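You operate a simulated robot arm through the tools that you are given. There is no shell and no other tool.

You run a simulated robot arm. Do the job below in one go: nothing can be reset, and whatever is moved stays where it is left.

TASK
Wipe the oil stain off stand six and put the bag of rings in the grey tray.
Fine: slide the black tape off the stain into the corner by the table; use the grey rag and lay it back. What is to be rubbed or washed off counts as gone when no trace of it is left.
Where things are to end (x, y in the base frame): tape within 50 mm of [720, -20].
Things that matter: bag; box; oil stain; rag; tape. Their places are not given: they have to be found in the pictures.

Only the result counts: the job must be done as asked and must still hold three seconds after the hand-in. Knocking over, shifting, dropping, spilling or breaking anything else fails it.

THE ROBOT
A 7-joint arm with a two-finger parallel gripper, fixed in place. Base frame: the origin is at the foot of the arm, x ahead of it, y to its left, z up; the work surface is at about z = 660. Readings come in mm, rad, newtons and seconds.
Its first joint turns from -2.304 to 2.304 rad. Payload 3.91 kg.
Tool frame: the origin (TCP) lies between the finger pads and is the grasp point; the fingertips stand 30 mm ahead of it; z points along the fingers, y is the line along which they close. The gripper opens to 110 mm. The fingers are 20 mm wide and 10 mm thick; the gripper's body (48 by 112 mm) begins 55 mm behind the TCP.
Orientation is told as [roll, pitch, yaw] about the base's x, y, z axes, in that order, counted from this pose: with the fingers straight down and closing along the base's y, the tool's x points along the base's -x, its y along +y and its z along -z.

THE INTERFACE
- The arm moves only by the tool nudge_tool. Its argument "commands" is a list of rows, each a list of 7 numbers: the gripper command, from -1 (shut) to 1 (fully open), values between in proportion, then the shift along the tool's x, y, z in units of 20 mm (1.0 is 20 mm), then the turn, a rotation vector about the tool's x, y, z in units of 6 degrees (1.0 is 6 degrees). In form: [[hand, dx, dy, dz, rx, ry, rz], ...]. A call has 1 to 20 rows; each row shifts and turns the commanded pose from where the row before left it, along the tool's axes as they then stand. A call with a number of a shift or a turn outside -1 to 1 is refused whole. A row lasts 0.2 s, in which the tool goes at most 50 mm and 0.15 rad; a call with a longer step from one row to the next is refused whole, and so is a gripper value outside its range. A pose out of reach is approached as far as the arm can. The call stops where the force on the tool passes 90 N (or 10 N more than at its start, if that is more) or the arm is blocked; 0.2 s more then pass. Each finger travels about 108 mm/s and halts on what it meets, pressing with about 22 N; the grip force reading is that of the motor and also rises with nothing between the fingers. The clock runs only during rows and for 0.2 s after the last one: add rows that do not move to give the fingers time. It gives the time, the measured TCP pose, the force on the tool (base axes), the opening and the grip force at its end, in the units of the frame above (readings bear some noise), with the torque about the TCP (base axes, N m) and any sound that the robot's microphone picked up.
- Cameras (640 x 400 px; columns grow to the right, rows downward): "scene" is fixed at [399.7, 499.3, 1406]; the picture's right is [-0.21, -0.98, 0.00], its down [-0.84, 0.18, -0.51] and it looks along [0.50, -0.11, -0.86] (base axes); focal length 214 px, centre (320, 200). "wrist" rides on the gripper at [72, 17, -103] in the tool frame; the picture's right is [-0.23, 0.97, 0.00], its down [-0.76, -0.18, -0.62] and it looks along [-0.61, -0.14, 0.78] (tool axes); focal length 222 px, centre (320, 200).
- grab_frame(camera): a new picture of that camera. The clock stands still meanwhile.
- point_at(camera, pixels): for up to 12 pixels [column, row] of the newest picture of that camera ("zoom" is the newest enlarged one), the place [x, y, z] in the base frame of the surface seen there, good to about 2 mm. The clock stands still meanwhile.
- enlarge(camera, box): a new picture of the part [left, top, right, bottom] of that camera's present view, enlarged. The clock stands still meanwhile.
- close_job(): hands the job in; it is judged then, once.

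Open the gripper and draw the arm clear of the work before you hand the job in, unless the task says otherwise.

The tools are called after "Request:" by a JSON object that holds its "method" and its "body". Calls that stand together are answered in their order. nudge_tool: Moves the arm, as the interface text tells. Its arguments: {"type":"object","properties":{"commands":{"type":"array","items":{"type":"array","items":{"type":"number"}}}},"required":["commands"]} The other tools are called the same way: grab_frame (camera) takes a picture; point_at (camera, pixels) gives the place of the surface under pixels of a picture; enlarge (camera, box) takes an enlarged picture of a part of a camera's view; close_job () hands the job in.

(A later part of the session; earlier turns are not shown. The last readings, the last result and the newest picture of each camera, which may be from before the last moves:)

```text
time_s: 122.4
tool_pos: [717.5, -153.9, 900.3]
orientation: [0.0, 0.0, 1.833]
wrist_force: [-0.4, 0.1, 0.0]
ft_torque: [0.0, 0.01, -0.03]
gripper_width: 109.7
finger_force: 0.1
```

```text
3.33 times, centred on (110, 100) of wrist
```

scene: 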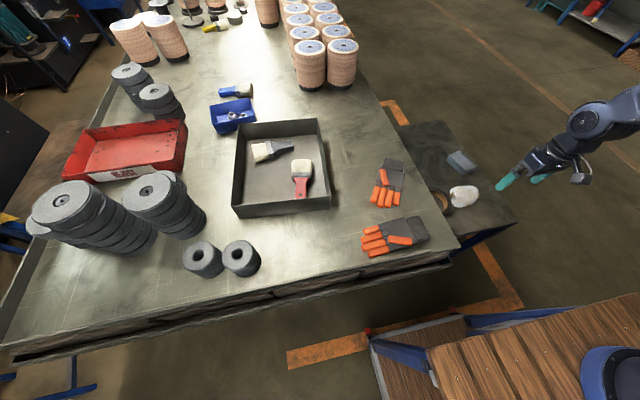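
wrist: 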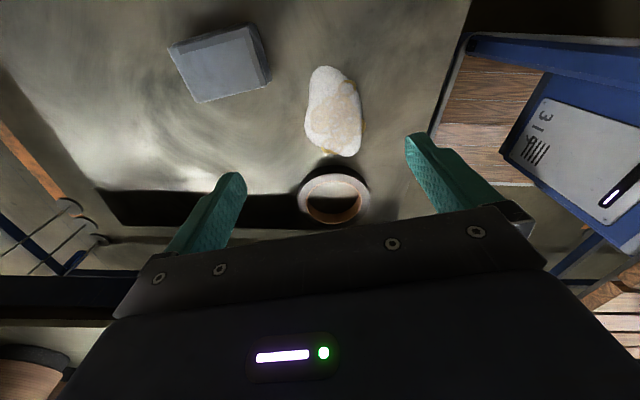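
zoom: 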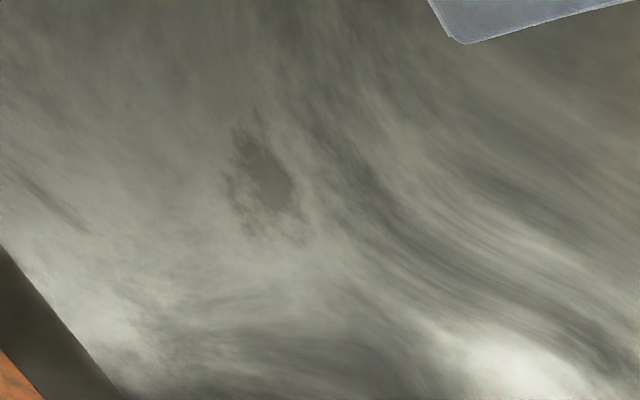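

The spot is exactly the same, so it is surface texture; the stain is gone. Now I go over the bag at (733,-170) and down to z≈780.

Request:
{"method": "nudge_tool", "body": {"commands": [[1, 0.97, -0.54, 0, 0, 0, 0], [1, 0, 0, 1, 0, 0, 0], [1, 0, 0, 1, 0, 0, 0], [1, 0, 0, 1, 0, 0, 0], [1, 0, 0, 1, 0, 0, 0], [1, 0, 0, 1, 0, 0, 0], [1, 0, 0, 1, 0, 0, 0], [1, 0, 0, 0, 0, 0, 0], [1, 0, 0, 0, 0, 0, 0]]}}

Request:
{"method": "grab_frame", "body": {"camera": "wrist"}}

Request:
{"method": "enlarge", "body": {"camera": "scene", "box": [410, 130, 522, 220]}}

```text
time_s: 124.4
tool_pos: [732.5, -171.7, 779.4]
orientation: [-0.001, 0.001, 1.833]
wrist_force: [0.3, 0.0, 0.5]
ft_torque: [-0.03, 0.03, 0.04]
gripper_width: 110.0
finger_force: 0.0
```

```text
taken
```

wrist: 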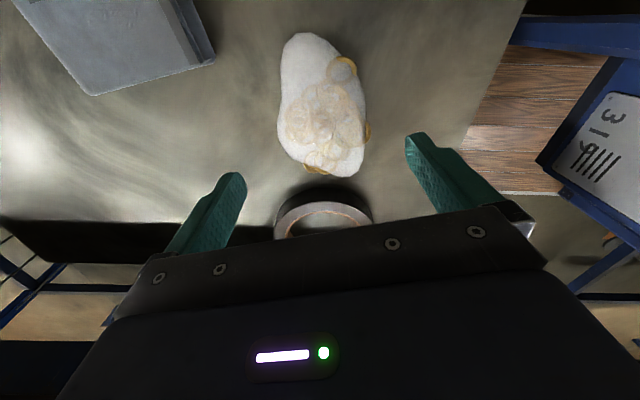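

```text
4.44 times, centred on (466, 175) of scene
```

zoom: 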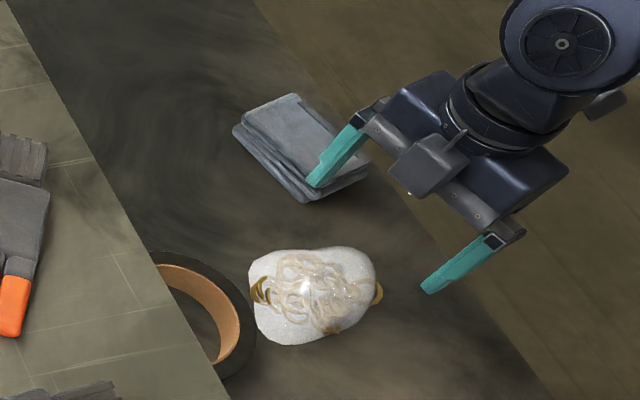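

The bag lies centred between the open fingers with the rag and tape clear. I descend to z≈695.

Request:
{"method": "nudge_tool", "body": {"commands": [[1, 0, 0, 1, 0, 0, 0], [1, 0, 0, 1, 0, 0, 0], [1, 0, 0, 1, 0, 0, 0], [1, 0, 0, 0.7, 0, 0, 0], [1, 0, 0, 0.5, 0, 0, 0], [1, 0, 0, 0, 0, 0, 0]]}}

Request:
{"method": "grab_frame", "body": {"camera": "wrist"}}

Request:
{"method": "enlarge", "body": {"camera": "scene", "box": [410, 130, 522, 220]}}

```text
time_s: 125.8
tool_pos: [733.3, -169.5, 695.6]
orientation: [0.0, 0.001, 1.833]
wrist_force: [0.1, 0.0, -0.2]
ft_torque: [0.02, 0.02, 0.03]
gripper_width: 109.9
finger_force: 0.0
```

```text
taken
```

wrist: 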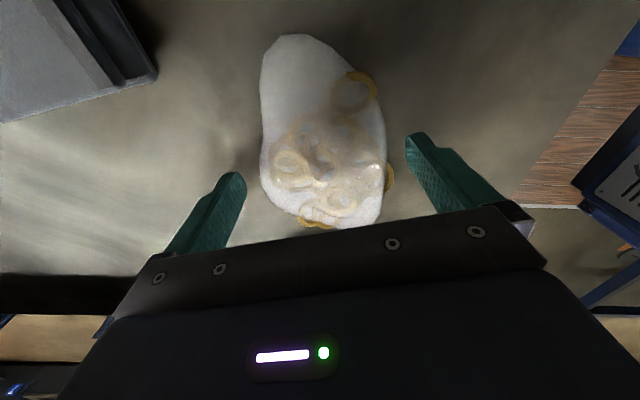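

```text
4.44 times, centred on (466, 175) of scene
```

zoom: 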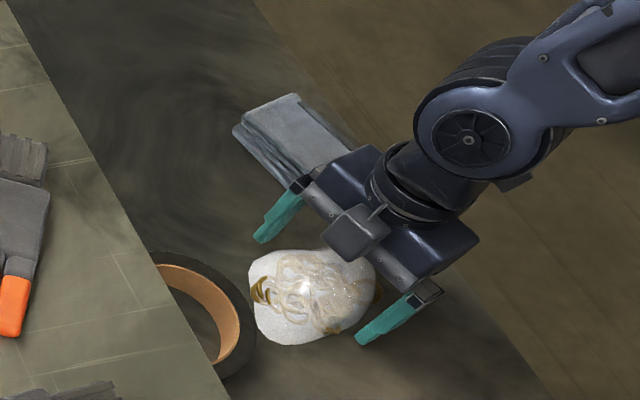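

Fingers are on both sides of the bag without contact. I close on it.

Request:
{"method": "nudge_tool", "body": {"commands": [[0.7, 0, 0, 0, 0, 0, 0], [0.4, 0, 0, 0, 0, 0, 0], [0.1, 0, 0, 0, 0, 0, 0], [-0.3, 0, 0, 0, 0, 0, 0], [-0.7, 0, 0, 0, 0, 0, 0], [-1, 0, 0, 0, 0, 0, 0], [-1, 0, 0, 0, 0, 0, 0], [-1, 0, 0, 0, 0, 0, 0]]}}

Request:
{"method": "grab_frame", "body": {"camera": "wrist"}}

```text
time_s: 127.6
tool_pos: [733.5, -169.5, 696.8]
orientation: [-0.001, -0.001, 1.833]
wrist_force: [12.4, -7.3, 39.6]
ft_torque: [0.25, -1.11, -0.41]
gripper_width: 84.0
finger_force: 22.0
```

```text
taken
```

wrist: 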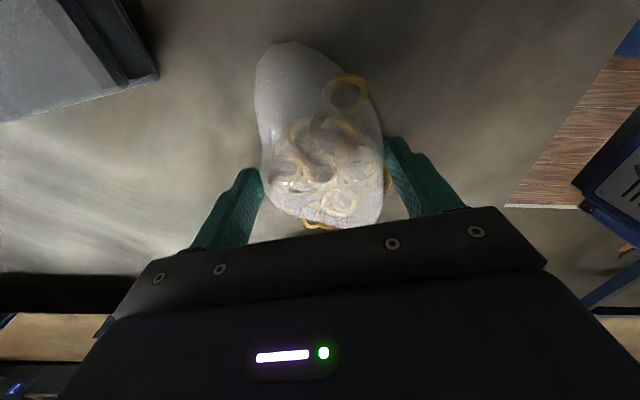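

Closing gave 40 N upward on the tool: the pads ride on the sloping lower sides of the bag. I reopen, go 4 mm lower and close again.

Request:
{"method": "nudge_tool", "body": {"commands": [[0, 0, 0, 0, 0, 0, 0], [0.6, 0, 0, 0, 0, 0, 0], [1, 0, 0, 0, 0, 0, 0], [1, 0, 0, 0, 0, 0, 0], [1, 0, 0, 0.1, 0, 0, 0], [1, 0, 0, 0.1, 0, 0, 0], [1, 0, 0, 0, 0, 0, 0]]}}

Request:
{"method": "grab_frame", "body": {"camera": "wrist"}}

Request:
{"method": "enlarge", "body": {"camera": "wrist", "box": [220, 20, 420, 240]}}

```text
time_s: 129.2
tool_pos: [731.9, -169.1, 692.6]
orientation: [-0.002, -0.001, 1.833]
wrist_force: [-0.6, -0.1, -0.1]
ft_torque: [-0.01, 0.0, 0.0]
gripper_width: 110.0
finger_force: 0.0
```

```text
taken
```

wrist: 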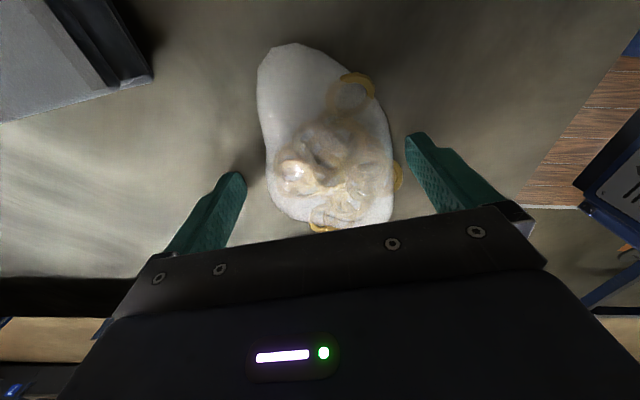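

```text
1.82 times, centred on (320, 130) of wrist
```

zoom: 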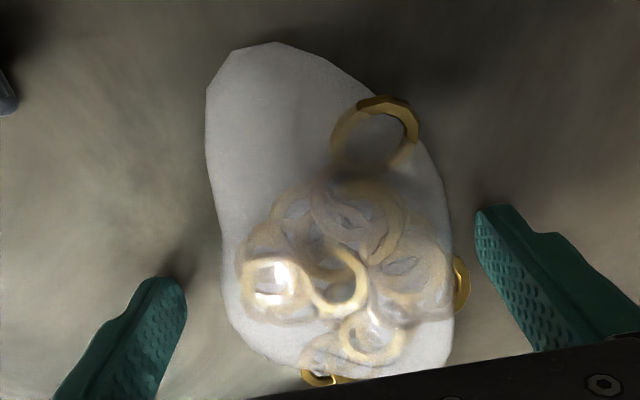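

The soft bag sits between the fingers, now 3 mm lower. I close again and read the force.

Request:
{"method": "nudge_tool", "body": {"commands": [[0.7, 0, 0, 0, 0, 0, 0], [0.4, 0, 0, 0, 0, 0, 0], [0.1, 0, 0, 0, 0, 0, 0], [-0.3, 0, 0, 0, 0, 0, 0], [-0.7, 0, 0, 0, 0, 0, 0], [-1, 0, 0, 0, 0, 0, 0], [-1, 0, 0, 0, 0, 0, 0], [-1, 0, 0, 0, 0, 0, 0]]}}

Request:
{"method": "grab_frame", "body": {"camera": "wrist"}}

```text
time_s: 131.0
tool_pos: [733.2, -169.4, 692.8]
orientation: [-0.001, 0.0, 1.833]
wrist_force: [1.0, -3.7, 17.8]
ft_torque: [0.03, -0.19, -0.09]
gripper_width: 86.8
finger_force: 21.6
```

```text
taken
```

wrist: 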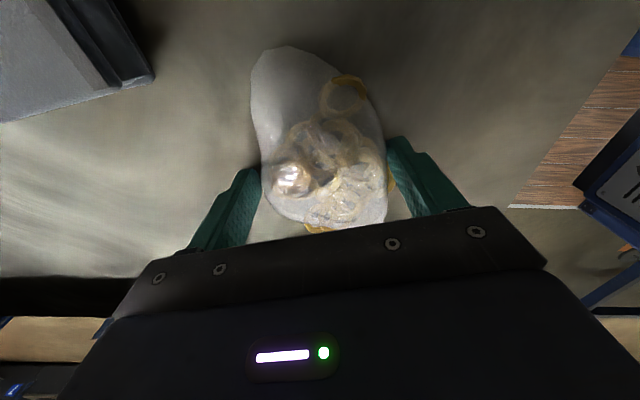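

Less wedging (18 N), width 87 mm. I try a slow 20 mm lift and check whether the bag comes along.

Request:
{"method": "nudge_tool", "body": {"commands": [[-1, 0, 0, -0.2, 0, 0, 0], [-1, 0, 0, -0.2, 0, 0, 0], [-1, 0, 0, -0.3, 0, 0, 0], [-1, 0, 0, -0.3, 0, 0, 0], [-1, 0, 0, 0, 0, 0, 0]]}}

Request:
{"method": "grab_frame", "body": {"camera": "wrist"}}

Request:
{"method": "enlarge", "body": {"camera": "scene", "box": [410, 130, 522, 220]}}

```text
time_s: 132.2
tool_pos: [732.2, -171.0, 712.7]
orientation: [-0.001, 0.001, 1.833]
wrist_force: [-5.6, -2.4, 21.6]
ft_torque: [-0.01, 0.06, 0.04]
gripper_width: 57.3
finger_force: 21.9
```

```text
taken
```

wrist: 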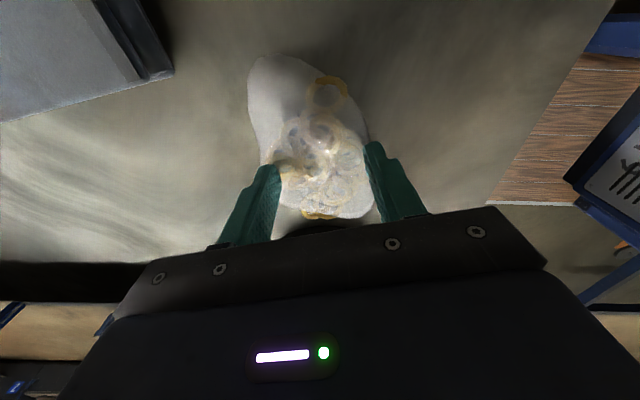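

```text
4.44 times, centred on (466, 175) of scene
```

zoom: 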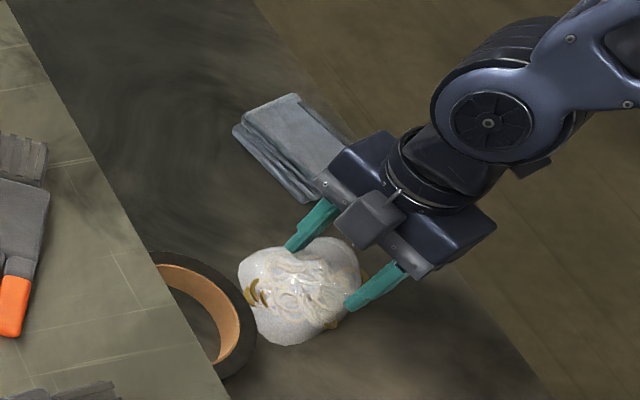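

The pads slide up the dome: width fell to 57 mm while the bag stayed down. I open, rise and look at the bag's shape again to choose a better hold (its emptier narrow end).

Request:
{"method": "nudge_tool", "body": {"commands": [[-0.2, 0, 0, 0, 0, 0, 0], [0.4, 0, 0, 0, 0, 0, 0], [1, 0, 0, 0, 0, 0, 0], [1, 0, 0, 0, 0, 0, 0], [1, 0, 0, -1, 0, 0, 0], [1, 0, 0, -1, 0, 0, 0], [1, 0, 0, -1, 0, 0, 0], [1, 0, 0, -1, 0, 0, 0], [1, 0, 0, -1, 0, 0, 0], [1, 1, 0, 0, 0, 0, 0], [1, 1, 0, 0, 0, 0, 0], [1, 0, 0, 0, 0, 0, 0]]}}

Request:
{"method": "grab_frame", "body": {"camera": "wrist"}}

Request:
{"method": "enlarge", "body": {"camera": "wrist", "box": [250, 60, 400, 220]}}

Request:
{"method": "enlarge", "body": {"camera": "scene", "box": [440, 170, 500, 215]}}

```text
time_s: 134.8
tool_pos: [743.1, -210.3, 813.4]
orientation: [-0.001, 0.0, 1.834]
wrist_force: [0.2, 0.3, 0.0]
ft_torque: [0.0, 0.03, -0.01]
gripper_width: 110.0
finger_force: 0.0
```

```text
taken
```

wrist: 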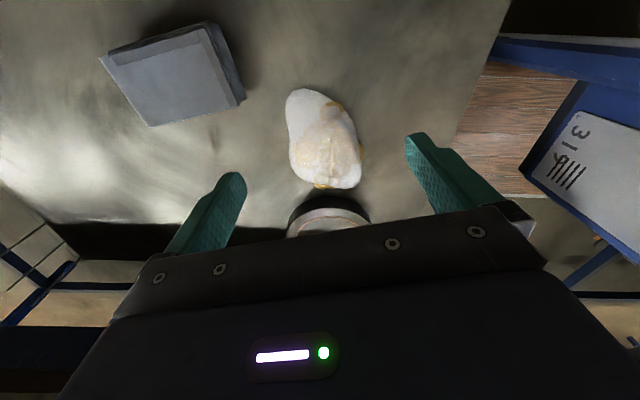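

```text
2.50 times, centred on (325, 140) of wrist
```

zoom: 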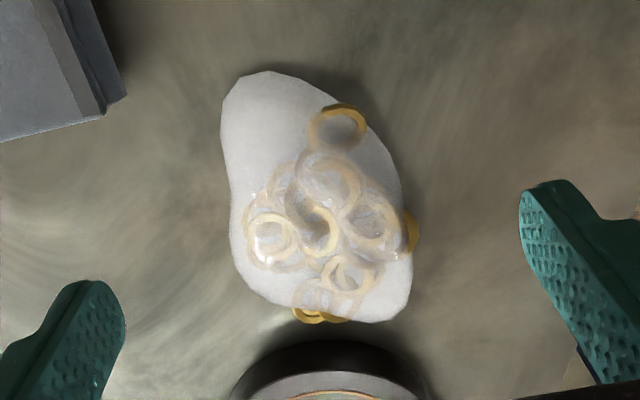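

```text
8.89 times, centred on (470, 192) of scene
```

zoom: 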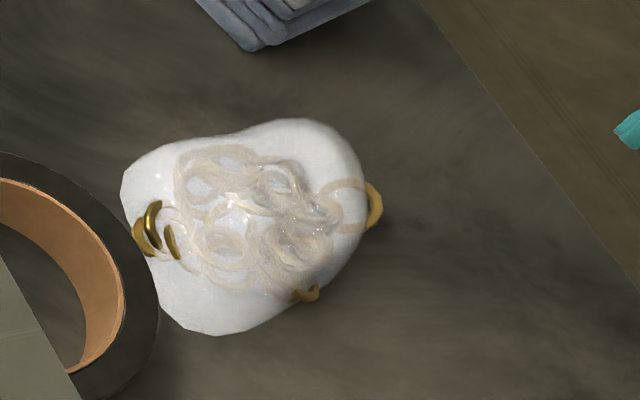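

I probe the bag's height profile from the scene zoom and from the wrist.

Request:
{"method": "point_at", "body": {"camera": "zoom", "pixels": [[135, 200], [180, 150], [240, 150], [300, 135], [340, 150], [350, 200], [300, 220], [240, 220], [180, 270], [210, 320], [260, 300], [330, 250]]}}

Request:
{"method": "point_at", "body": {"camera": "wrist", "pixels": [[295, 95], [305, 105], [320, 105], [290, 120], [300, 125], [325, 130], [310, 140], [300, 150], [340, 150], [320, 165], [345, 175], [300, 165]]}}

```text
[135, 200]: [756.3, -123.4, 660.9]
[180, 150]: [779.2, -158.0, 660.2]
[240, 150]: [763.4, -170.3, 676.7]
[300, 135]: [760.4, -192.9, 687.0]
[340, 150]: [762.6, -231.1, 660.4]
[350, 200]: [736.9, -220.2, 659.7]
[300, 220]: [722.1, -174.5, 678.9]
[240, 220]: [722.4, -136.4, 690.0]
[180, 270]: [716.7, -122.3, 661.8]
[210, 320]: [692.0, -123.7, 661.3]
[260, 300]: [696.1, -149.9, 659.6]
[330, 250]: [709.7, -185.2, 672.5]
```

```text
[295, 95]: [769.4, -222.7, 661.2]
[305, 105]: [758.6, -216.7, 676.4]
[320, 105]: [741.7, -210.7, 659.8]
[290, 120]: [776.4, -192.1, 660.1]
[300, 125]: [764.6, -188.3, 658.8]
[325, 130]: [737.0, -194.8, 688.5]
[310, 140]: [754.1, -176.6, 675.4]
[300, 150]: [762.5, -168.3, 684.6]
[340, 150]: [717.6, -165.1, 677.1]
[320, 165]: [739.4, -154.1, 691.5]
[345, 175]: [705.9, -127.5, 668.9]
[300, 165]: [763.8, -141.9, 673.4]
```

The bag is pillow-like, ~30 mm high with steep sides near the stand surface. I go back over (735,-170) and this time lower until the fingertips just touch the stand, to grip below the bulge.

Request:
{"method": "nudge_tool", "body": {"commands": [[1, -1, -0.07, 0, 0, 0, 0], [1, -1, -0.06, 0, 0, 0, 0], [1, 0, 0, 1, 0, 0, 0], [1, 0, 0, 1, 0, 0, 0], [1, 0, 0, 1, 0, 0, 0], [1, 0, 0, 1, 0, 0, 0], [1, 0, 0, 1, 0, 0, 0], [1, 0, 0, 0.8, 0, 0, 0], [1, 0, 0, 0.2, 0, 0, 0], [1, 0, 0, 0.05, 0, 0, 0], [1, 0, 0, 0, 0, 0, 0], [1, 0, 0, 0, 0, 0, 0]]}}

```text
time_s: 137.4
tool_pos: [735.2, -169.6, 691.9]
orientation: [0.0, 0.001, 1.833]
wrist_force: [0.3, 0.7, 1.0]
ft_torque: [-0.01, -0.01, 0.02]
gripper_width: 110.4
finger_force: 0.1
```

Request:
{"method": "nudge_tool", "body": {"commands": [[1, 0, 0, 0.05, 0, 0, 0], [1, 0, 0, 0.05, 0, 0, 0], [1, 0, 0, 0, 0, 0, 0]]}}

Request:
{"method": "grab_frame", "body": {"camera": "wrist"}}

```text
time_s: 138.2
tool_pos: [736.4, -168.7, 691.2]
orientation: [-0.002, -0.001, 1.834]
wrist_force: [-2.2, 6.6, 22.4]
ft_torque: [-0.16, 1.33, -0.48]
gripper_width: 110.1
finger_force: 0.2
```

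```text
taken
```

wrist: 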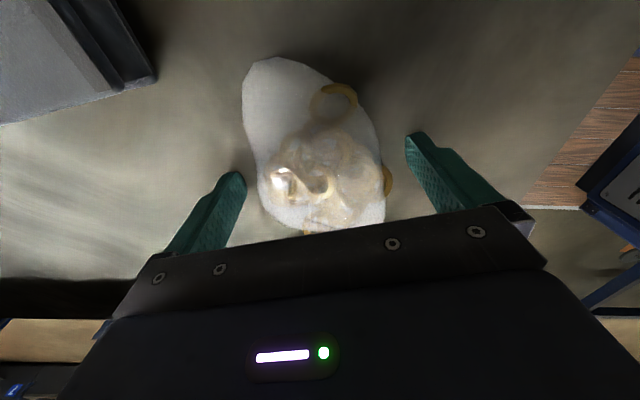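

The fingertips touched the stand (22 N). I raise 1 mm to be just clear and close slowly, holding for the bag to settle.

Request:
{"method": "nudge_tool", "body": {"commands": [[1, 0, 0, -0.07, 0, 0, 0], [0.8, 0, 0, 0, 0, 0, 0], [0.6, 0, 0, 0, 0, 0, 0], [0.5, 0, 0, 0, 0, 0, 0], [0.4, 0, 0, 0, 0, 0, 0], [0.3, 0, 0, 0, 0, 0, 0], [0.2, 0, 0, 0, 0, 0, 0], [0, 0, 0, 0, 0, 0, 0], [-0.3, 0, 0, 0, 0, 0, 0], [-1, 0, 0, 0, 0, 0, 0], [-1, 0, 0, 0, 0, 0, 0], [-1, 0, 0, 0, 0, 0, 0], [-1, 0, 0, 0, 0, 0, 0], [-1, 0, 0, 0, 0, 0, 0]]}}

Request:
{"method": "grab_frame", "body": {"camera": "wrist"}}

```text
time_s: 141.2
tool_pos: [735.6, -169.8, 690.8]
orientation: [0.0, 0.0, 1.833]
wrist_force: [-0.9, -4.4, 14.9]
ft_torque: [0.07, -0.14, -0.07]
gripper_width: 87.7
finger_force: 21.8
```

```text
taken
```

wrist: 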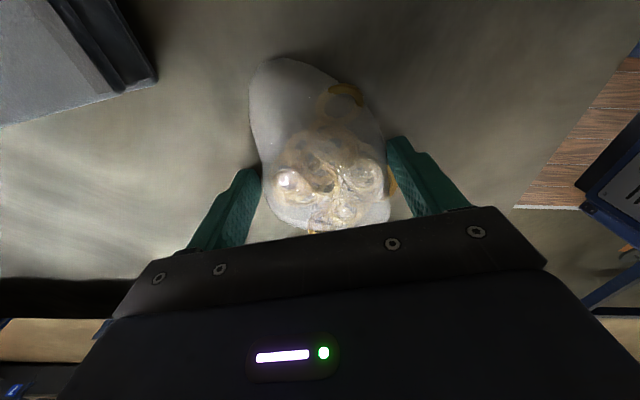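

Width 87.7 mm with 15 N upward wedge. I test a very slow 5 mm lift from this lower grip.

Request:
{"method": "nudge_tool", "body": {"commands": [[-1, 0, 0, -0.05, 0, 0, 0], [-1, 0, 0, -0.05, 0, 0, 0], [-1, 0, 0, -0.05, 0, 0, 0], [-1, 0, 0, -0.05, 0, 0, 0], [-1, 0, 0, -0.05, 0, 0, 0], [-1, 0, 0, 0, 0, 0, 0]]}}

```text
time_s: 142.6
tool_pos: [734.7, -169.0, 694.9]
orientation: [-0.001, 0.001, 1.832]
wrist_force: [-2.3, -2.5, 6.8]
ft_torque: [0.01, -0.18, -0.04]
gripper_width: 82.1
finger_force: 21.9
```

The pads slip a little (82 mm) but the upward force fell to 7 N, i.e. it begins to hold. I continue very slowly.

Request:
{"method": "nudge_tool", "body": {"commands": [[-1, 0, 0, -0.05, 0, 0, 0], [-1, 0, 0, -0.05, 0, 0, 0], [-1, 0, 0, -0.05, 0, 0, 0], [-1, 0, 0, -0.05, 0, 0, 0], [-1, 0, 0, -0.05, 0, 0, 0], [-1, 0, 0, 0, 0, 0, 0]]}}

Request:
{"method": "grab_frame", "body": {"camera": "wrist"}}

Request:
{"method": "enlarge", "body": {"camera": "scene", "box": [430, 160, 510, 215]}}

```text
time_s: 144.0
tool_pos: [736.4, -171.1, 701.9]
orientation: [0.0, 0.001, 1.832]
wrist_force: [-1.2, -3.3, 8.5]
ft_torque: [0.05, -0.08, -0.04]
gripper_width: 76.3
finger_force: 22.3
```

```text
taken
```

wrist: 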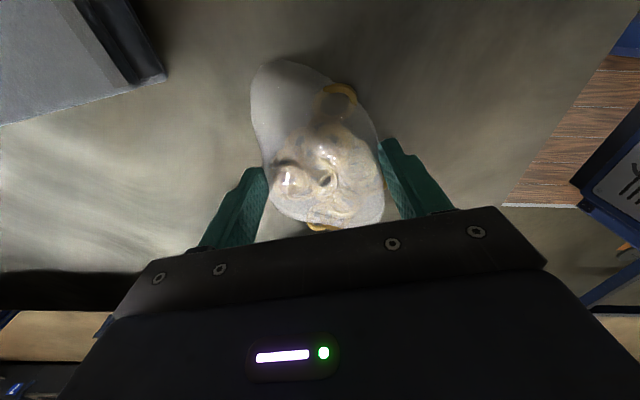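

```text
7.27 times, centred on (470, 188) of scene
```

zoom: 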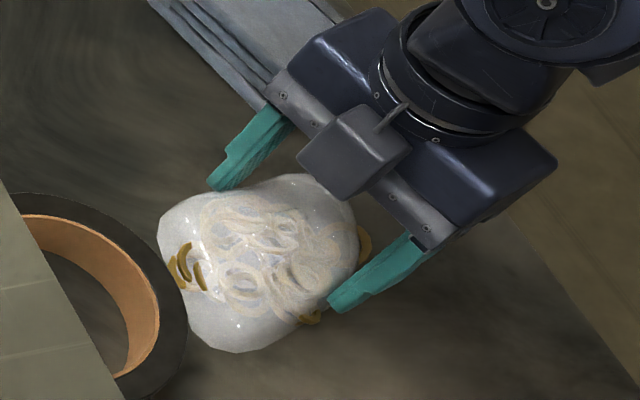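

The pads keep creeping up the stiff, ring-filled dome (76 mm), so I open here and shift 45 mm along the bag to its emptier narrow end, where the film should fold between the pads.

Request:
{"method": "nudge_tool", "body": {"commands": [[0, 0, 0, 0, 0, 0, 0], [0.6, 0, 0, 0, 0, 0, 0], [1, 0, 0, 0, 0, 0, 0], [1, 0, 0, 0, 0, 0, 0], [1, 0.75, -0.1, 0, 0, 0, 0], [1, 0.75, -0.1, 0, 0, 0, 0], [1, 0.75, 0, 0, 0, 0, 0], [1, 0, 0, 0.3, 0, 0, 0], [1, 0, 0, 0.15, 0, 0, 0], [1, 0, 0, 0, 0, 0, 0]]}}

Request:
{"method": "grab_frame", "body": {"camera": "wrist"}}

Request:
{"method": "enlarge", "body": {"camera": "scene", "box": [430, 160, 510, 215]}}

```text
time_s: 146.2
tool_pos: [750.8, -211.6, 691.7]
orientation: [0.001, 0.0, 1.83]
wrist_force: [-0.7, -0.5, 0.3]
ft_torque: [-0.01, 0.01, -0.01]
gripper_width: 109.9
finger_force: 0.0
```

```text
taken
```

wrist: 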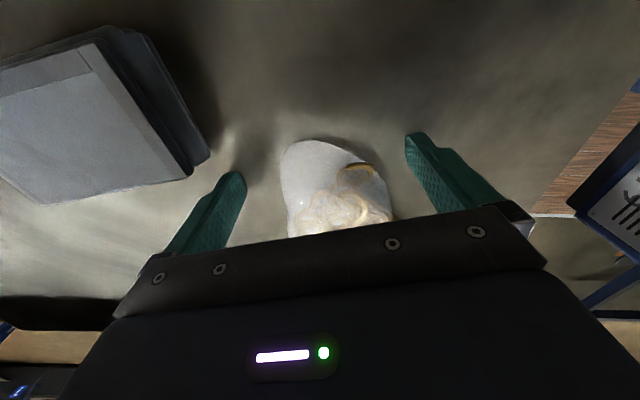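

```text
7.27 times, centred on (470, 188) of scene
```

zoom: 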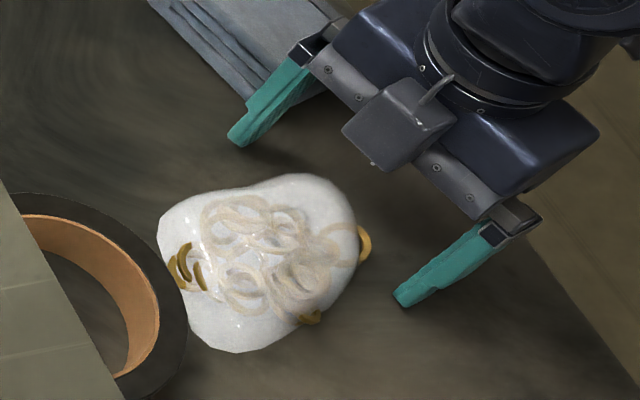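

The fingers straddle the bag's narrow end. I move 8 mm back onto it and close.

Request:
{"method": "nudge_tool", "body": {"commands": [[1, -0.5, 0, 0, 0, 0, 0], [0.6, 0, 0, 0, 0, 0, 0], [0.3, 0, 0, 0, 0, 0, 0], [0, 0, 0, 0, 0, 0, 0], [-0.2, 0, 0, 0, 0, 0, 0], [-0.4, 0, 0, 0, 0, 0, 0], [-0.7, 0, 0, 0, 0, 0, 0], [-1, 0, 0, 0, 0, 0, 0], [-1, 0, 0, 0, 0, 0, 0], [-1, 0, 0, 0, 0, 0, 0]]}}

Request:
{"method": "grab_frame", "body": {"camera": "wrist"}}

Request:
{"method": "enlarge", "body": {"camera": "scene", "box": [430, 160, 510, 215]}}

```text
time_s: 148.4
tool_pos: [748.8, -202.1, 691.0]
orientation: [0.001, 0.001, 1.833]
wrist_force: [-0.2, -0.1, 0.4]
ft_torque: [-0.01, 0.01, 0.01]
gripper_width: 0.1
finger_force: 21.4
```

```text
taken
```

wrist: 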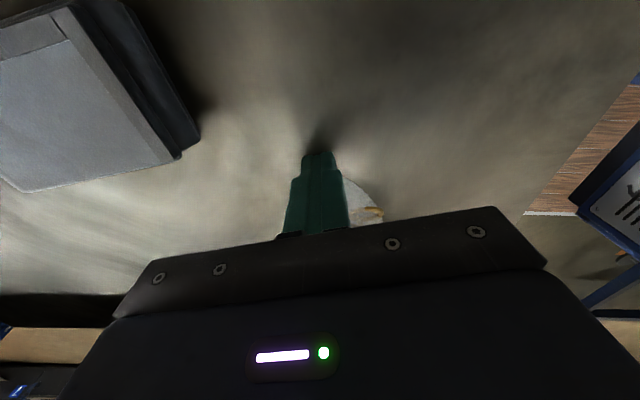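

```text
7.27 times, centred on (470, 188) of scene
```

zoom: 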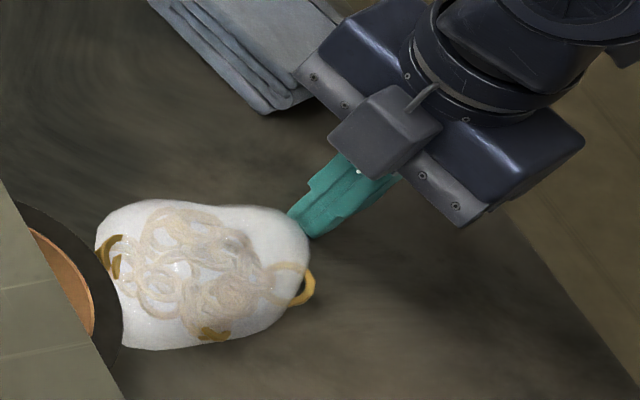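

The bag was squeezed out of the fingers and slid toward the tape (width 0). I raise the hand and look at where the bag and tape now are.

Request:
{"method": "nudge_tool", "body": {"commands": [[-1, 0, 0, -1, 0, 0, 0], [-1, 0, 0, -1, 0, 0, 0], [-1, 0, 0, -1, 0, 0, 0], [-1, 0, 0, -1, 0, 0, 0], [-1, 0, 0, -1, 0, 0, 0], [-1, 0, 0, -1, 0, 0, 0], [-1, 0, 0, -1, 0, 0, 0], [-1, 0, 0, -1, 0, 0, 0], [0, 0, 0, -1, 0, 0, 0], [1, 0, 0, -1, 0, 0, 0], [1, 0, 0, 0, 0, 0, 0], [1, 0, 0, 0, 0, 0, 0]]}}

Request:
{"method": "grab_frame", "body": {"camera": "wrist"}}

Request:
{"method": "enlarge", "body": {"camera": "wrist", "box": [250, 60, 410, 220]}}

Request:
{"method": "grab_frame", "body": {"camera": "scene"}}

Request:
{"method": "enlarge", "body": {"camera": "scene", "box": [430, 160, 510, 215]}}

```text
time_s: 151.0
tool_pos: [749.2, -201.4, 891.9]
orientation: [0.0, -0.001, 1.832]
wrist_force: [-0.3, 0.0, -0.6]
ft_torque: [-0.02, -0.04, 0.03]
gripper_width: 110.1
finger_force: 0.0
```

```text
taken
```

wrist: 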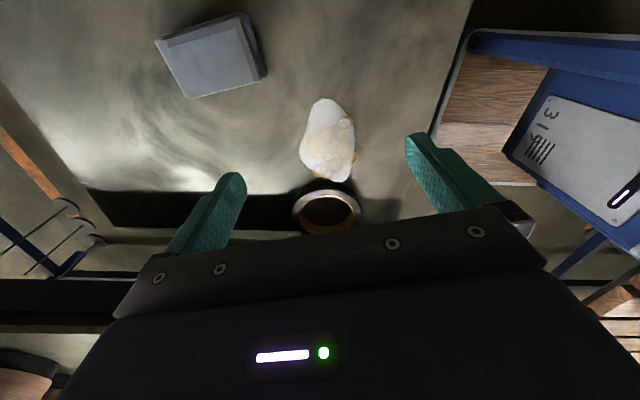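

```text
2.50 times, centred on (330, 140) of wrist
```

zoom: 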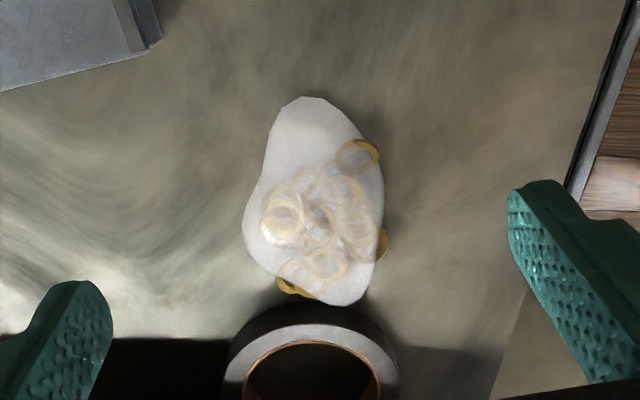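

```text
taken
```

scene: 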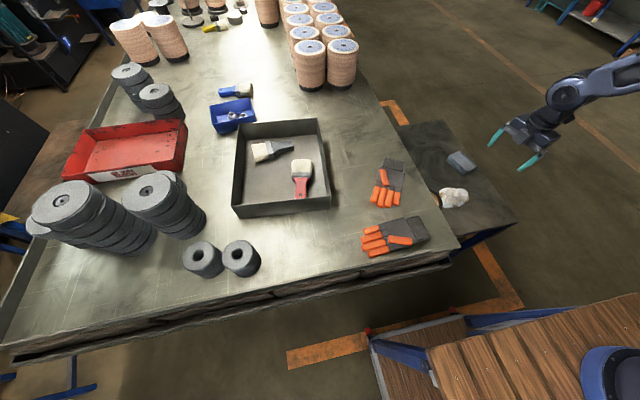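

```text
7.27 times, centred on (470, 188) of scene
```

zoom: 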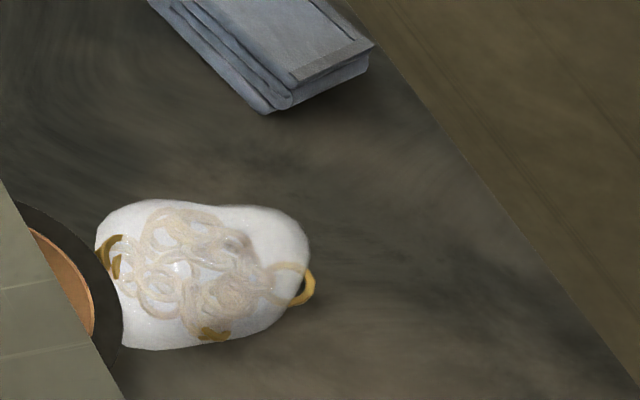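

The bag now lies against the tape, which seems pushed a bit toward the table. I measure both.

Request:
{"method": "point_at", "body": {"camera": "zoom", "pixels": [[105, 310], [100, 345], [60, 240], [95, 330]]}}

Request:
{"method": "point_at", "body": {"camera": "wrist", "pixels": [[296, 213], [358, 213], [326, 193], [310, 197], [345, 198], [325, 98], [300, 150], [353, 150], [335, 182], [310, 173], [350, 125], [308, 120]]}}

```text
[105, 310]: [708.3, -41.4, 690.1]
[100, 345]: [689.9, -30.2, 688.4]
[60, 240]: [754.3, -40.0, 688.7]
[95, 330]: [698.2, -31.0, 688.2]
```

```text
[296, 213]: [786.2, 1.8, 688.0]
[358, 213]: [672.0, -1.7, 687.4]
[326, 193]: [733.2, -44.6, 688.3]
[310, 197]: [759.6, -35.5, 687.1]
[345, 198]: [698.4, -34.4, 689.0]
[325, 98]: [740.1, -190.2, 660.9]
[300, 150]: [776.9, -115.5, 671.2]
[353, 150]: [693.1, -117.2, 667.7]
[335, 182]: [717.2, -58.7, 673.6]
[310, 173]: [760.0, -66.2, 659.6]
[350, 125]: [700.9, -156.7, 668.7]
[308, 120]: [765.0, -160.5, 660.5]
```

Tape centre is now ≈(729,14): 35 mm off its target, still inside tolerance, but I will pull it back later. The bag's widest section is at (735,-124); I straddle that section again, fingertips just above the stand, and this time hold the squeeze for several seconds to let the soft bag yield.

Request:
{"method": "nudge_tool", "body": {"commands": [[1, -1, -0.08, 0, 0, 0, 0.8], [1, -1, -0.08, 0, 0, 0, 0], [1, -1, -0.08, 0, 0, 0, 0], [1, -0.9, -0.08, 0, 0, 0, 0], [1, 0, 0, 1, 0, 0, 0], [1, 0, 0, 1, 0, 0, 0], [1, 0, 0, 1, 0, 0, 0], [1, 0, 0, 1, 0, 0, 0], [1, 0, 0, 1, 0, 0, 0], [1, 0, 0, 0, 0, 0, 0], [1, 0, 0, 0, 0, 0, 0]]}}

Request:
{"method": "grab_frame", "body": {"camera": "wrist"}}

Request:
{"method": "enlarge", "body": {"camera": "scene", "box": [420, 150, 510, 215]}}

```text
time_s: 153.4
tool_pos: [738.8, -124.6, 790.9]
orientation: [0.0, 0.0, 1.75]
wrist_force: [0.5, 0.6, -0.1]
ft_torque: [0.01, 0.0, -0.02]
gripper_width: 110.0
finger_force: 0.1
```

```text
taken
```

wrist: 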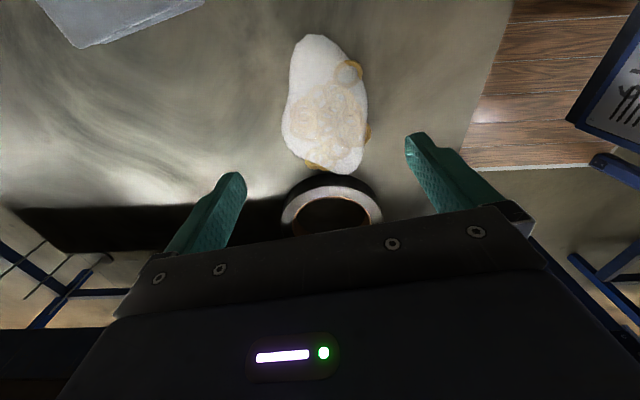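

```text
6.15 times, centred on (465, 182) of scene
```

zoom: 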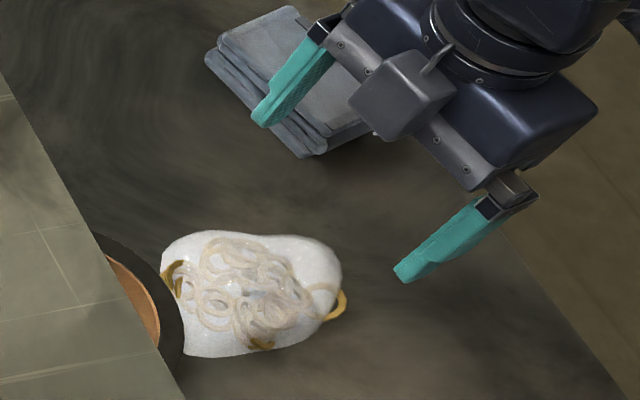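

Alignment looks good: bag at (325,110) between the fingers. I descend to about z 692.5.

Request:
{"method": "nudge_tool", "body": {"commands": [[1, 0, 0, 1, 0, 0, 0], [1, 0, 0, 1, 0, 0, 0], [1, 0, 0, 1, 0, 0, 0], [1, 0, 0, 1, 0, 0, 0], [1, 0, 0, 0.6, 0, 0, 0], [1, 0, 0, 0.3, 0, 0, 0], [1, 0, 0, 0, 0, 0, 0]]}}

Request:
{"method": "grab_frame", "body": {"camera": "wrist"}}

```text
time_s: 155.0
tool_pos: [739.4, -124.6, 693.1]
orientation: [0.0, 0.0, 1.749]
wrist_force: [-1.4, -0.6, -0.1]
ft_torque: [0.0, 0.01, -0.01]
gripper_width: 110.2
finger_force: 0.0
```

```text
taken
```

wrist: 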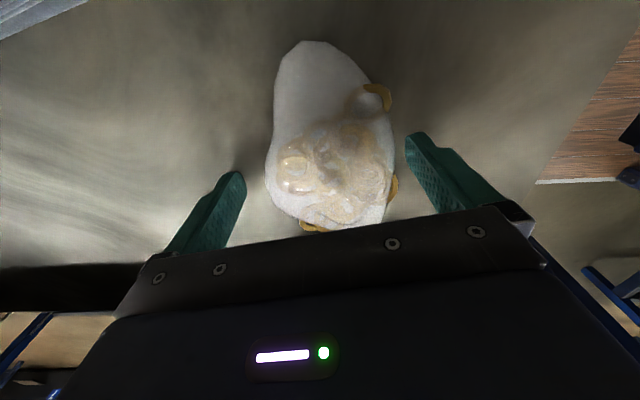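

The bag sits slightly nearer the right finger; I shift 4 mm that way, close slowly and hold for 3 s.

Request:
{"method": "nudge_tool", "body": {"commands": [[1, 0, 0.2, 0.04, 0, 0, 0], [0.8, 0, 0, 0, 0, 0, 0], [0.7, 0, 0, 0, 0, 0, 0], [0.6, 0, 0, 0, 0, 0, 0], [0.5, 0, 0, 0, 0, 0, 0], [-1, 0, 0, 0, 0, 0, 0], [-1, 0, 0, 0, 0, 0, 0], [-1, 0, 0, 0, 0, 0, 0], [-1, 0, 0, 0, 0, 0, 0]]}}

Request:
{"method": "nudge_tool", "body": {"commands": [[-1, 0, 0, 0, 0, 0, 0], [-1, 0, 0, 0, 0, 0, 0], [-1, 0, 0, 0, 0, 0, 0], [-1, 0, 0, 0, 0, 0, 0], [-1, 0, 0, 0, 0, 0, 0], [-1, 0, 0, 0, 0, 0, 0], [-1, 0, 0, 0, 0, 0, 0], [-1, 0, 0, 0, 0, 0, 0], [-1, 0, 0, 0, 0, 0, 0], [-1, 0, 0, 0, 0, 0, 0], [-1, 0, 0, 0, 0, 0, 0], [-1, 0, 0, 0, 0, 0, 0], [-1, 0, 0, 0, 0, 0, 0], [-1, 0, 0, 0, 0, 0, 0], [-1, 0, 0, 0, 0, 0, 0]]}}

Request:
{"method": "grab_frame", "body": {"camera": "wrist"}}

```text
time_s: 157.0
tool_pos: [735.2, -126.2, 693.8]
orientation: [0.0, 0.0, 1.749]
wrist_force: [0.9, 0.2, 4.1]
ft_torque: [0.08, -0.08, -0.09]
gripper_width: 91.9
finger_force: 22.1
```

```text
time_s: 160.2
tool_pos: [734.5, -125.3, 693.6]
orientation: [-0.002, -0.001, 1.747]
wrist_force: [0.4, -1.3, 8.3]
ft_torque: [0.07, -0.14, -0.16]
gripper_width: 91.7
finger_force: 21.8
```

```text
taken
```

wrist: 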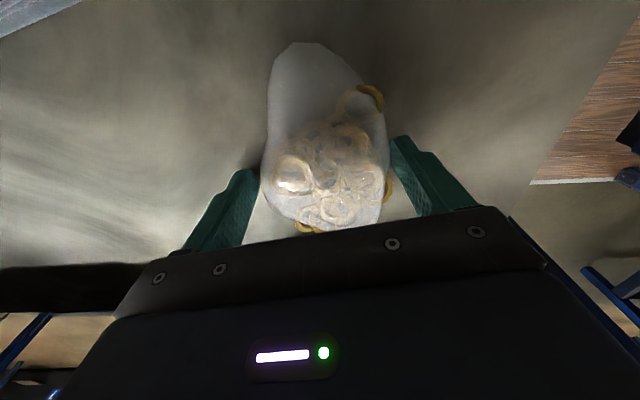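

Now it holds at the widest section (91.7 mm) with only 8 N wedge and no creep. I try a slow lift of 5 mm.

Request:
{"method": "nudge_tool", "body": {"commands": [[-1, 0, 0, -0.05, 0, 0, 0], [-1, 0, 0, -0.05, 0, 0, 0], [-1, 0, 0, -0.05, 0, 0, 0], [-1, 0, 0, -0.05, 0, 0, 0], [-1, 0, 0, -0.05, 0, 0, 0], [-1, 0, 0, 0, 0, 0, 0]]}}

```text
time_s: 161.6
tool_pos: [734.9, -125.8, 699.3]
orientation: [-0.003, 0.0, 1.75]
wrist_force: [0.7, -0.3, 13.7]
ft_torque: [0.12, -0.23, -0.24]
gripper_width: 81.2
finger_force: 22.2
```

It slipped again, from 92 to 81 mm in 5 mm — the pads seem to have caught on brass rings sticking out low on the -x side. I open, rise and locate the rings to find a clean section of the bag.

Request:
{"method": "nudge_tool", "body": {"commands": [[0, 0, 0, 0, 0, 0, 0], [0.6, 0, 0, 0, 0, 0, 0], [1, 0, 0, 0, 0, 0, 0], [1, 0, 0, -1, 0, 0, 0], [1, 0, 0, -1, 0, 0, 0], [1, 0, 0, -1, 0, 0, 0], [1, 1, 0, -1, 0, 0, 0], [1, 1, 0, 0, 0, 0, 0], [1, 0, 0, 0, 0, 0, 0], [1, 0, 0, 0, 0, 0, 0]]}}

Request:
{"method": "grab_frame", "body": {"camera": "wrist"}}

Request:
{"method": "enlarge", "body": {"camera": "wrist", "box": [260, 70, 390, 200]}}

```text
time_s: 163.8
tool_pos: [743.6, -163.9, 778.7]
orientation: [0.001, 0.001, 1.749]
wrist_force: [-0.5, -0.4, -0.2]
ft_torque: [0.0, 0.04, 0.02]
gripper_width: 110.2
finger_force: 0.1
```

```text
taken
```

wrist: 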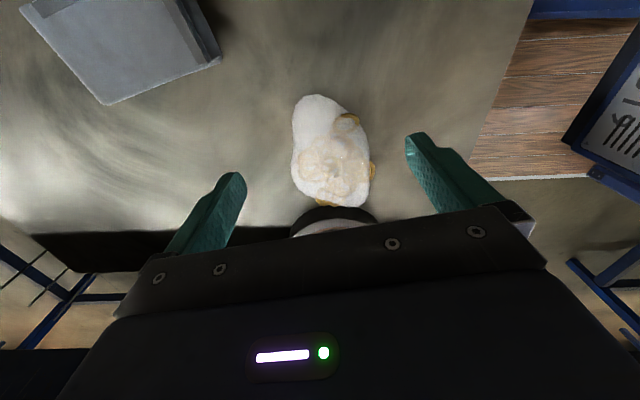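

```text
3.08 times, centred on (325, 135) of wrist
```

zoom: 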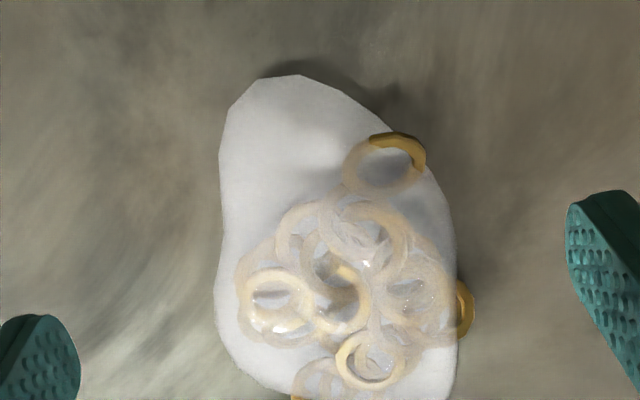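

I measure the protruding rings and the bag's side edges at several rows.

Request:
{"method": "point_at", "body": {"camera": "zoom", "pixels": [[466, 300], [462, 330], [415, 150], [400, 140], [448, 220], [452, 250], [225, 150], [225, 220], [220, 290], [240, 360], [270, 90], [340, 110]]}}

Request:
{"method": "enlarge", "body": {"camera": "scene", "box": [432, 175, 482, 212]}}

```text
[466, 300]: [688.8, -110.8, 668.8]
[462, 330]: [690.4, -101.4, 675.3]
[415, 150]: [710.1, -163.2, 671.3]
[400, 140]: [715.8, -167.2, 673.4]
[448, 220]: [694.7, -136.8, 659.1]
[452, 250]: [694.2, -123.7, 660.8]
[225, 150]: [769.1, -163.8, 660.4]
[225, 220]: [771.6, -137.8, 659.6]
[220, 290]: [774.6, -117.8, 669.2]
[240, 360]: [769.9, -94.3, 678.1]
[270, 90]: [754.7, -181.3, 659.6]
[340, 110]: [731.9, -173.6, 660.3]
```

```text
10.81 times, centred on (457, 194) of scene
```

zoom: 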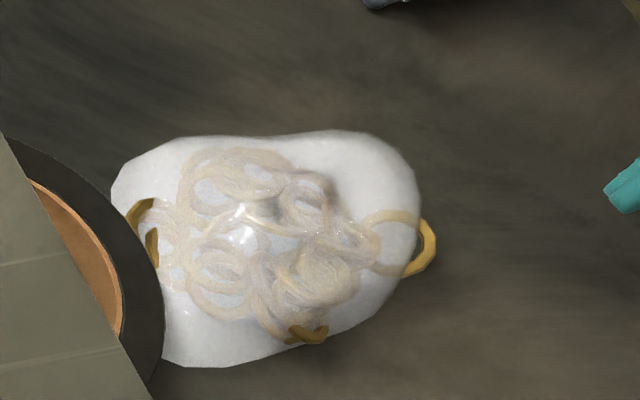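

The bag itself is stiff and dome-shaped, so a grip above the stand surface rides up. Idea: drag it low to the stand's free outer corner near (580,-308), where the fingers can pass below the surface on both sides. I measure that corner precisely.

Request:
{"method": "enlarge", "body": {"camera": "scene", "box": [460, 190, 540, 250]}}

Request:
{"method": "enlarge", "body": {"camera": "wrist", "box": [420, 0, 640, 200]}}

```text
6.67 times, centred on (500, 220) of scene
```

zoom: 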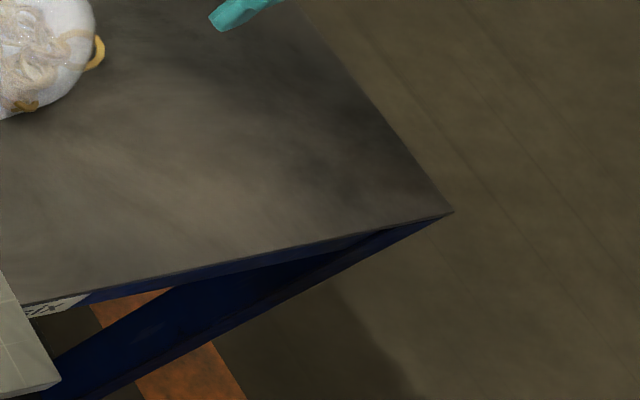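

```text
2.00 times, centred on (530, 100) of wrist
```

zoom: 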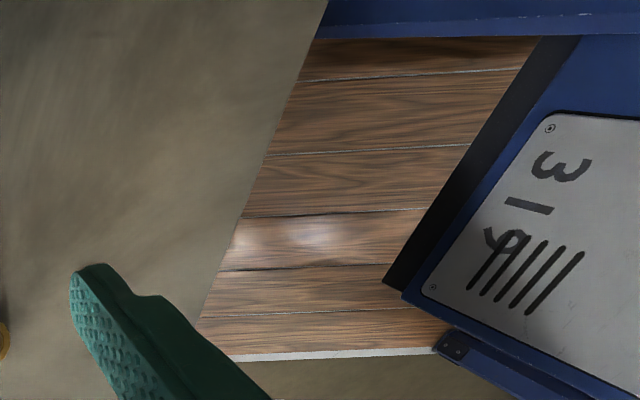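

I query points just inside the stand's corner and edges from the scene picture, plus the near apron and lower shelf.

Request:
{"method": "point_at", "body": {"camera": "scene", "pixels": [[518, 221], [517, 221], [519, 222], [509, 210], [500, 197], [495, 190], [487, 227], [475, 229], [500, 225], [487, 231], [505, 227], [512, 220]]}}

Request:
{"method": "point_at", "body": {"camera": "wrist", "pixels": [[520, 30], [500, 90], [490, 130], [508, 90], [530, 60], [560, 10], [600, 10], [560, 120], [600, 100], [480, 130], [470, 150], [550, 25]]}}

```text
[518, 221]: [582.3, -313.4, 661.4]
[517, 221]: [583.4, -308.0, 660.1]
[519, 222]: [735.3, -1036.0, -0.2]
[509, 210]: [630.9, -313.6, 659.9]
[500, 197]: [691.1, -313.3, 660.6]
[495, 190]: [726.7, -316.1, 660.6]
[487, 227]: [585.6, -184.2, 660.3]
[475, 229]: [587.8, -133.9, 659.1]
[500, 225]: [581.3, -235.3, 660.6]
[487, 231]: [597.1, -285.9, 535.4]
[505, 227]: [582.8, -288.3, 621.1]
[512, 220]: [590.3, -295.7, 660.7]
```

```text
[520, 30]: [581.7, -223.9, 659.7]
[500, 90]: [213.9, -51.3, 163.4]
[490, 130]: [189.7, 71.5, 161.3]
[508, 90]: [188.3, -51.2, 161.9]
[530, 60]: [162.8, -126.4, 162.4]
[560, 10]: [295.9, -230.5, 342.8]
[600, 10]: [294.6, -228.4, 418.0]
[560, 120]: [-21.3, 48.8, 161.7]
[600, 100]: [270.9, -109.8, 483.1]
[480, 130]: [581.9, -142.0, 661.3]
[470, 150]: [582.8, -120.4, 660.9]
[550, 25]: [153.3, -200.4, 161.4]
```

The stand's corner is at ≈(580,-317), edges along x and y, apron just inside the edge. I regrip the bag low at its widest section, then will drag it clear of the tape toward that corner.

Request:
{"method": "nudge_tool", "body": {"commands": [[1, -1, 0.05, 0, 0, 0, 0], [1, -0.95, 0.05, 0, 0, 0, 0], [1, 0, 0, 1, 0, 0, 0], [1, 0, 0, 1, 0, 0, 0], [1, 0, 0, 1, 0, 0, 0], [1, 0, 0, 0.8, 0, 0, 0], [1, 0, 0, 0.46, 0, 0, 0], [1, 0, 0, 0, 0, 0, 0], [0.8, 0, 0, 0, 0, 0, 0], [0.6, 0, 0, 0, 0, 0, 0], [0.5, 0, 0, 0, 0, 0, 0], [-1, 0, 0, 0, 0, 0, 0], [-1, 0, 0, 0, 0, 0, 0], [-1, 0, 0, 0, 0, 0, 0]]}}

Request:
{"method": "grab_frame", "body": {"camera": "wrist"}}

```text
time_s: 166.8
tool_pos: [734.3, -126.6, 695.4]
orientation: [-0.001, 0.001, 1.75]
wrist_force: [-0.3, -4.7, 17.6]
ft_torque: [-0.09, -0.13, -0.19]
gripper_width: 85.1
finger_force: 21.8
```

```text
taken
```

wrist: 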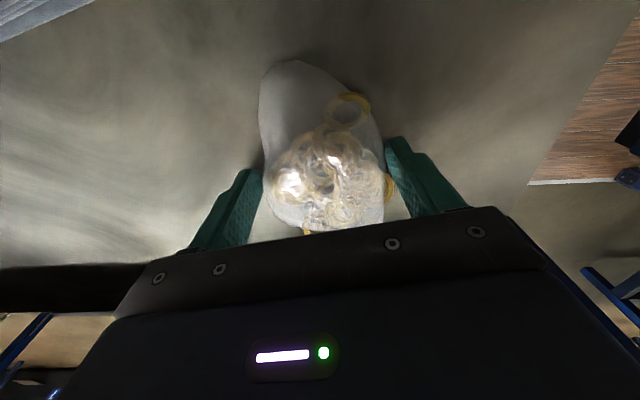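

Gripped at 85 mm. I drag it 45 mm away from the tape (toward -y) and check.

Request:
{"method": "nudge_tool", "body": {"commands": [[-1, 0.4, 0, 0, 0, 0, 0], [-1, 0.4, 0, 0, 0, 0, 0], [-1, 0.4, 0, 0, 0, 0, 0], [-1, 0.4, 0, 0, 0, 0, 0], [-1, 0.4, 0, 0, 0, 0, 0], [-1, 0.25, 0, 0, 0, 0, 0], [-1, 0, 0, 0, 0, 0, 0]]}}

Request:
{"method": "grab_frame", "body": {"camera": "wrist"}}

Request:
{"method": "enlarge", "body": {"camera": "scene", "box": [420, 150, 530, 235]}}

```text
time_s: 168.4
tool_pos: [741.3, -171.3, 694.4]
orientation: [0.002, -0.001, 1.746]
wrist_force: [-1.2, 7.0, 26.4]
ft_torque: [0.52, -0.07, -0.18]
gripper_width: 83.3
finger_force: 21.8
```

```text
taken
```

wrist: 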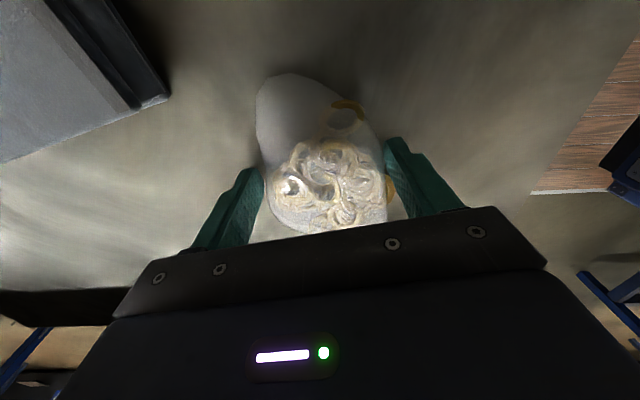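

```text
4.71 times, centred on (475, 192) of scene
```

zoom: 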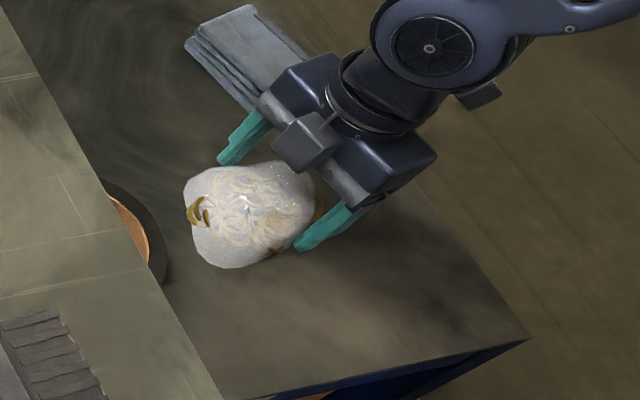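

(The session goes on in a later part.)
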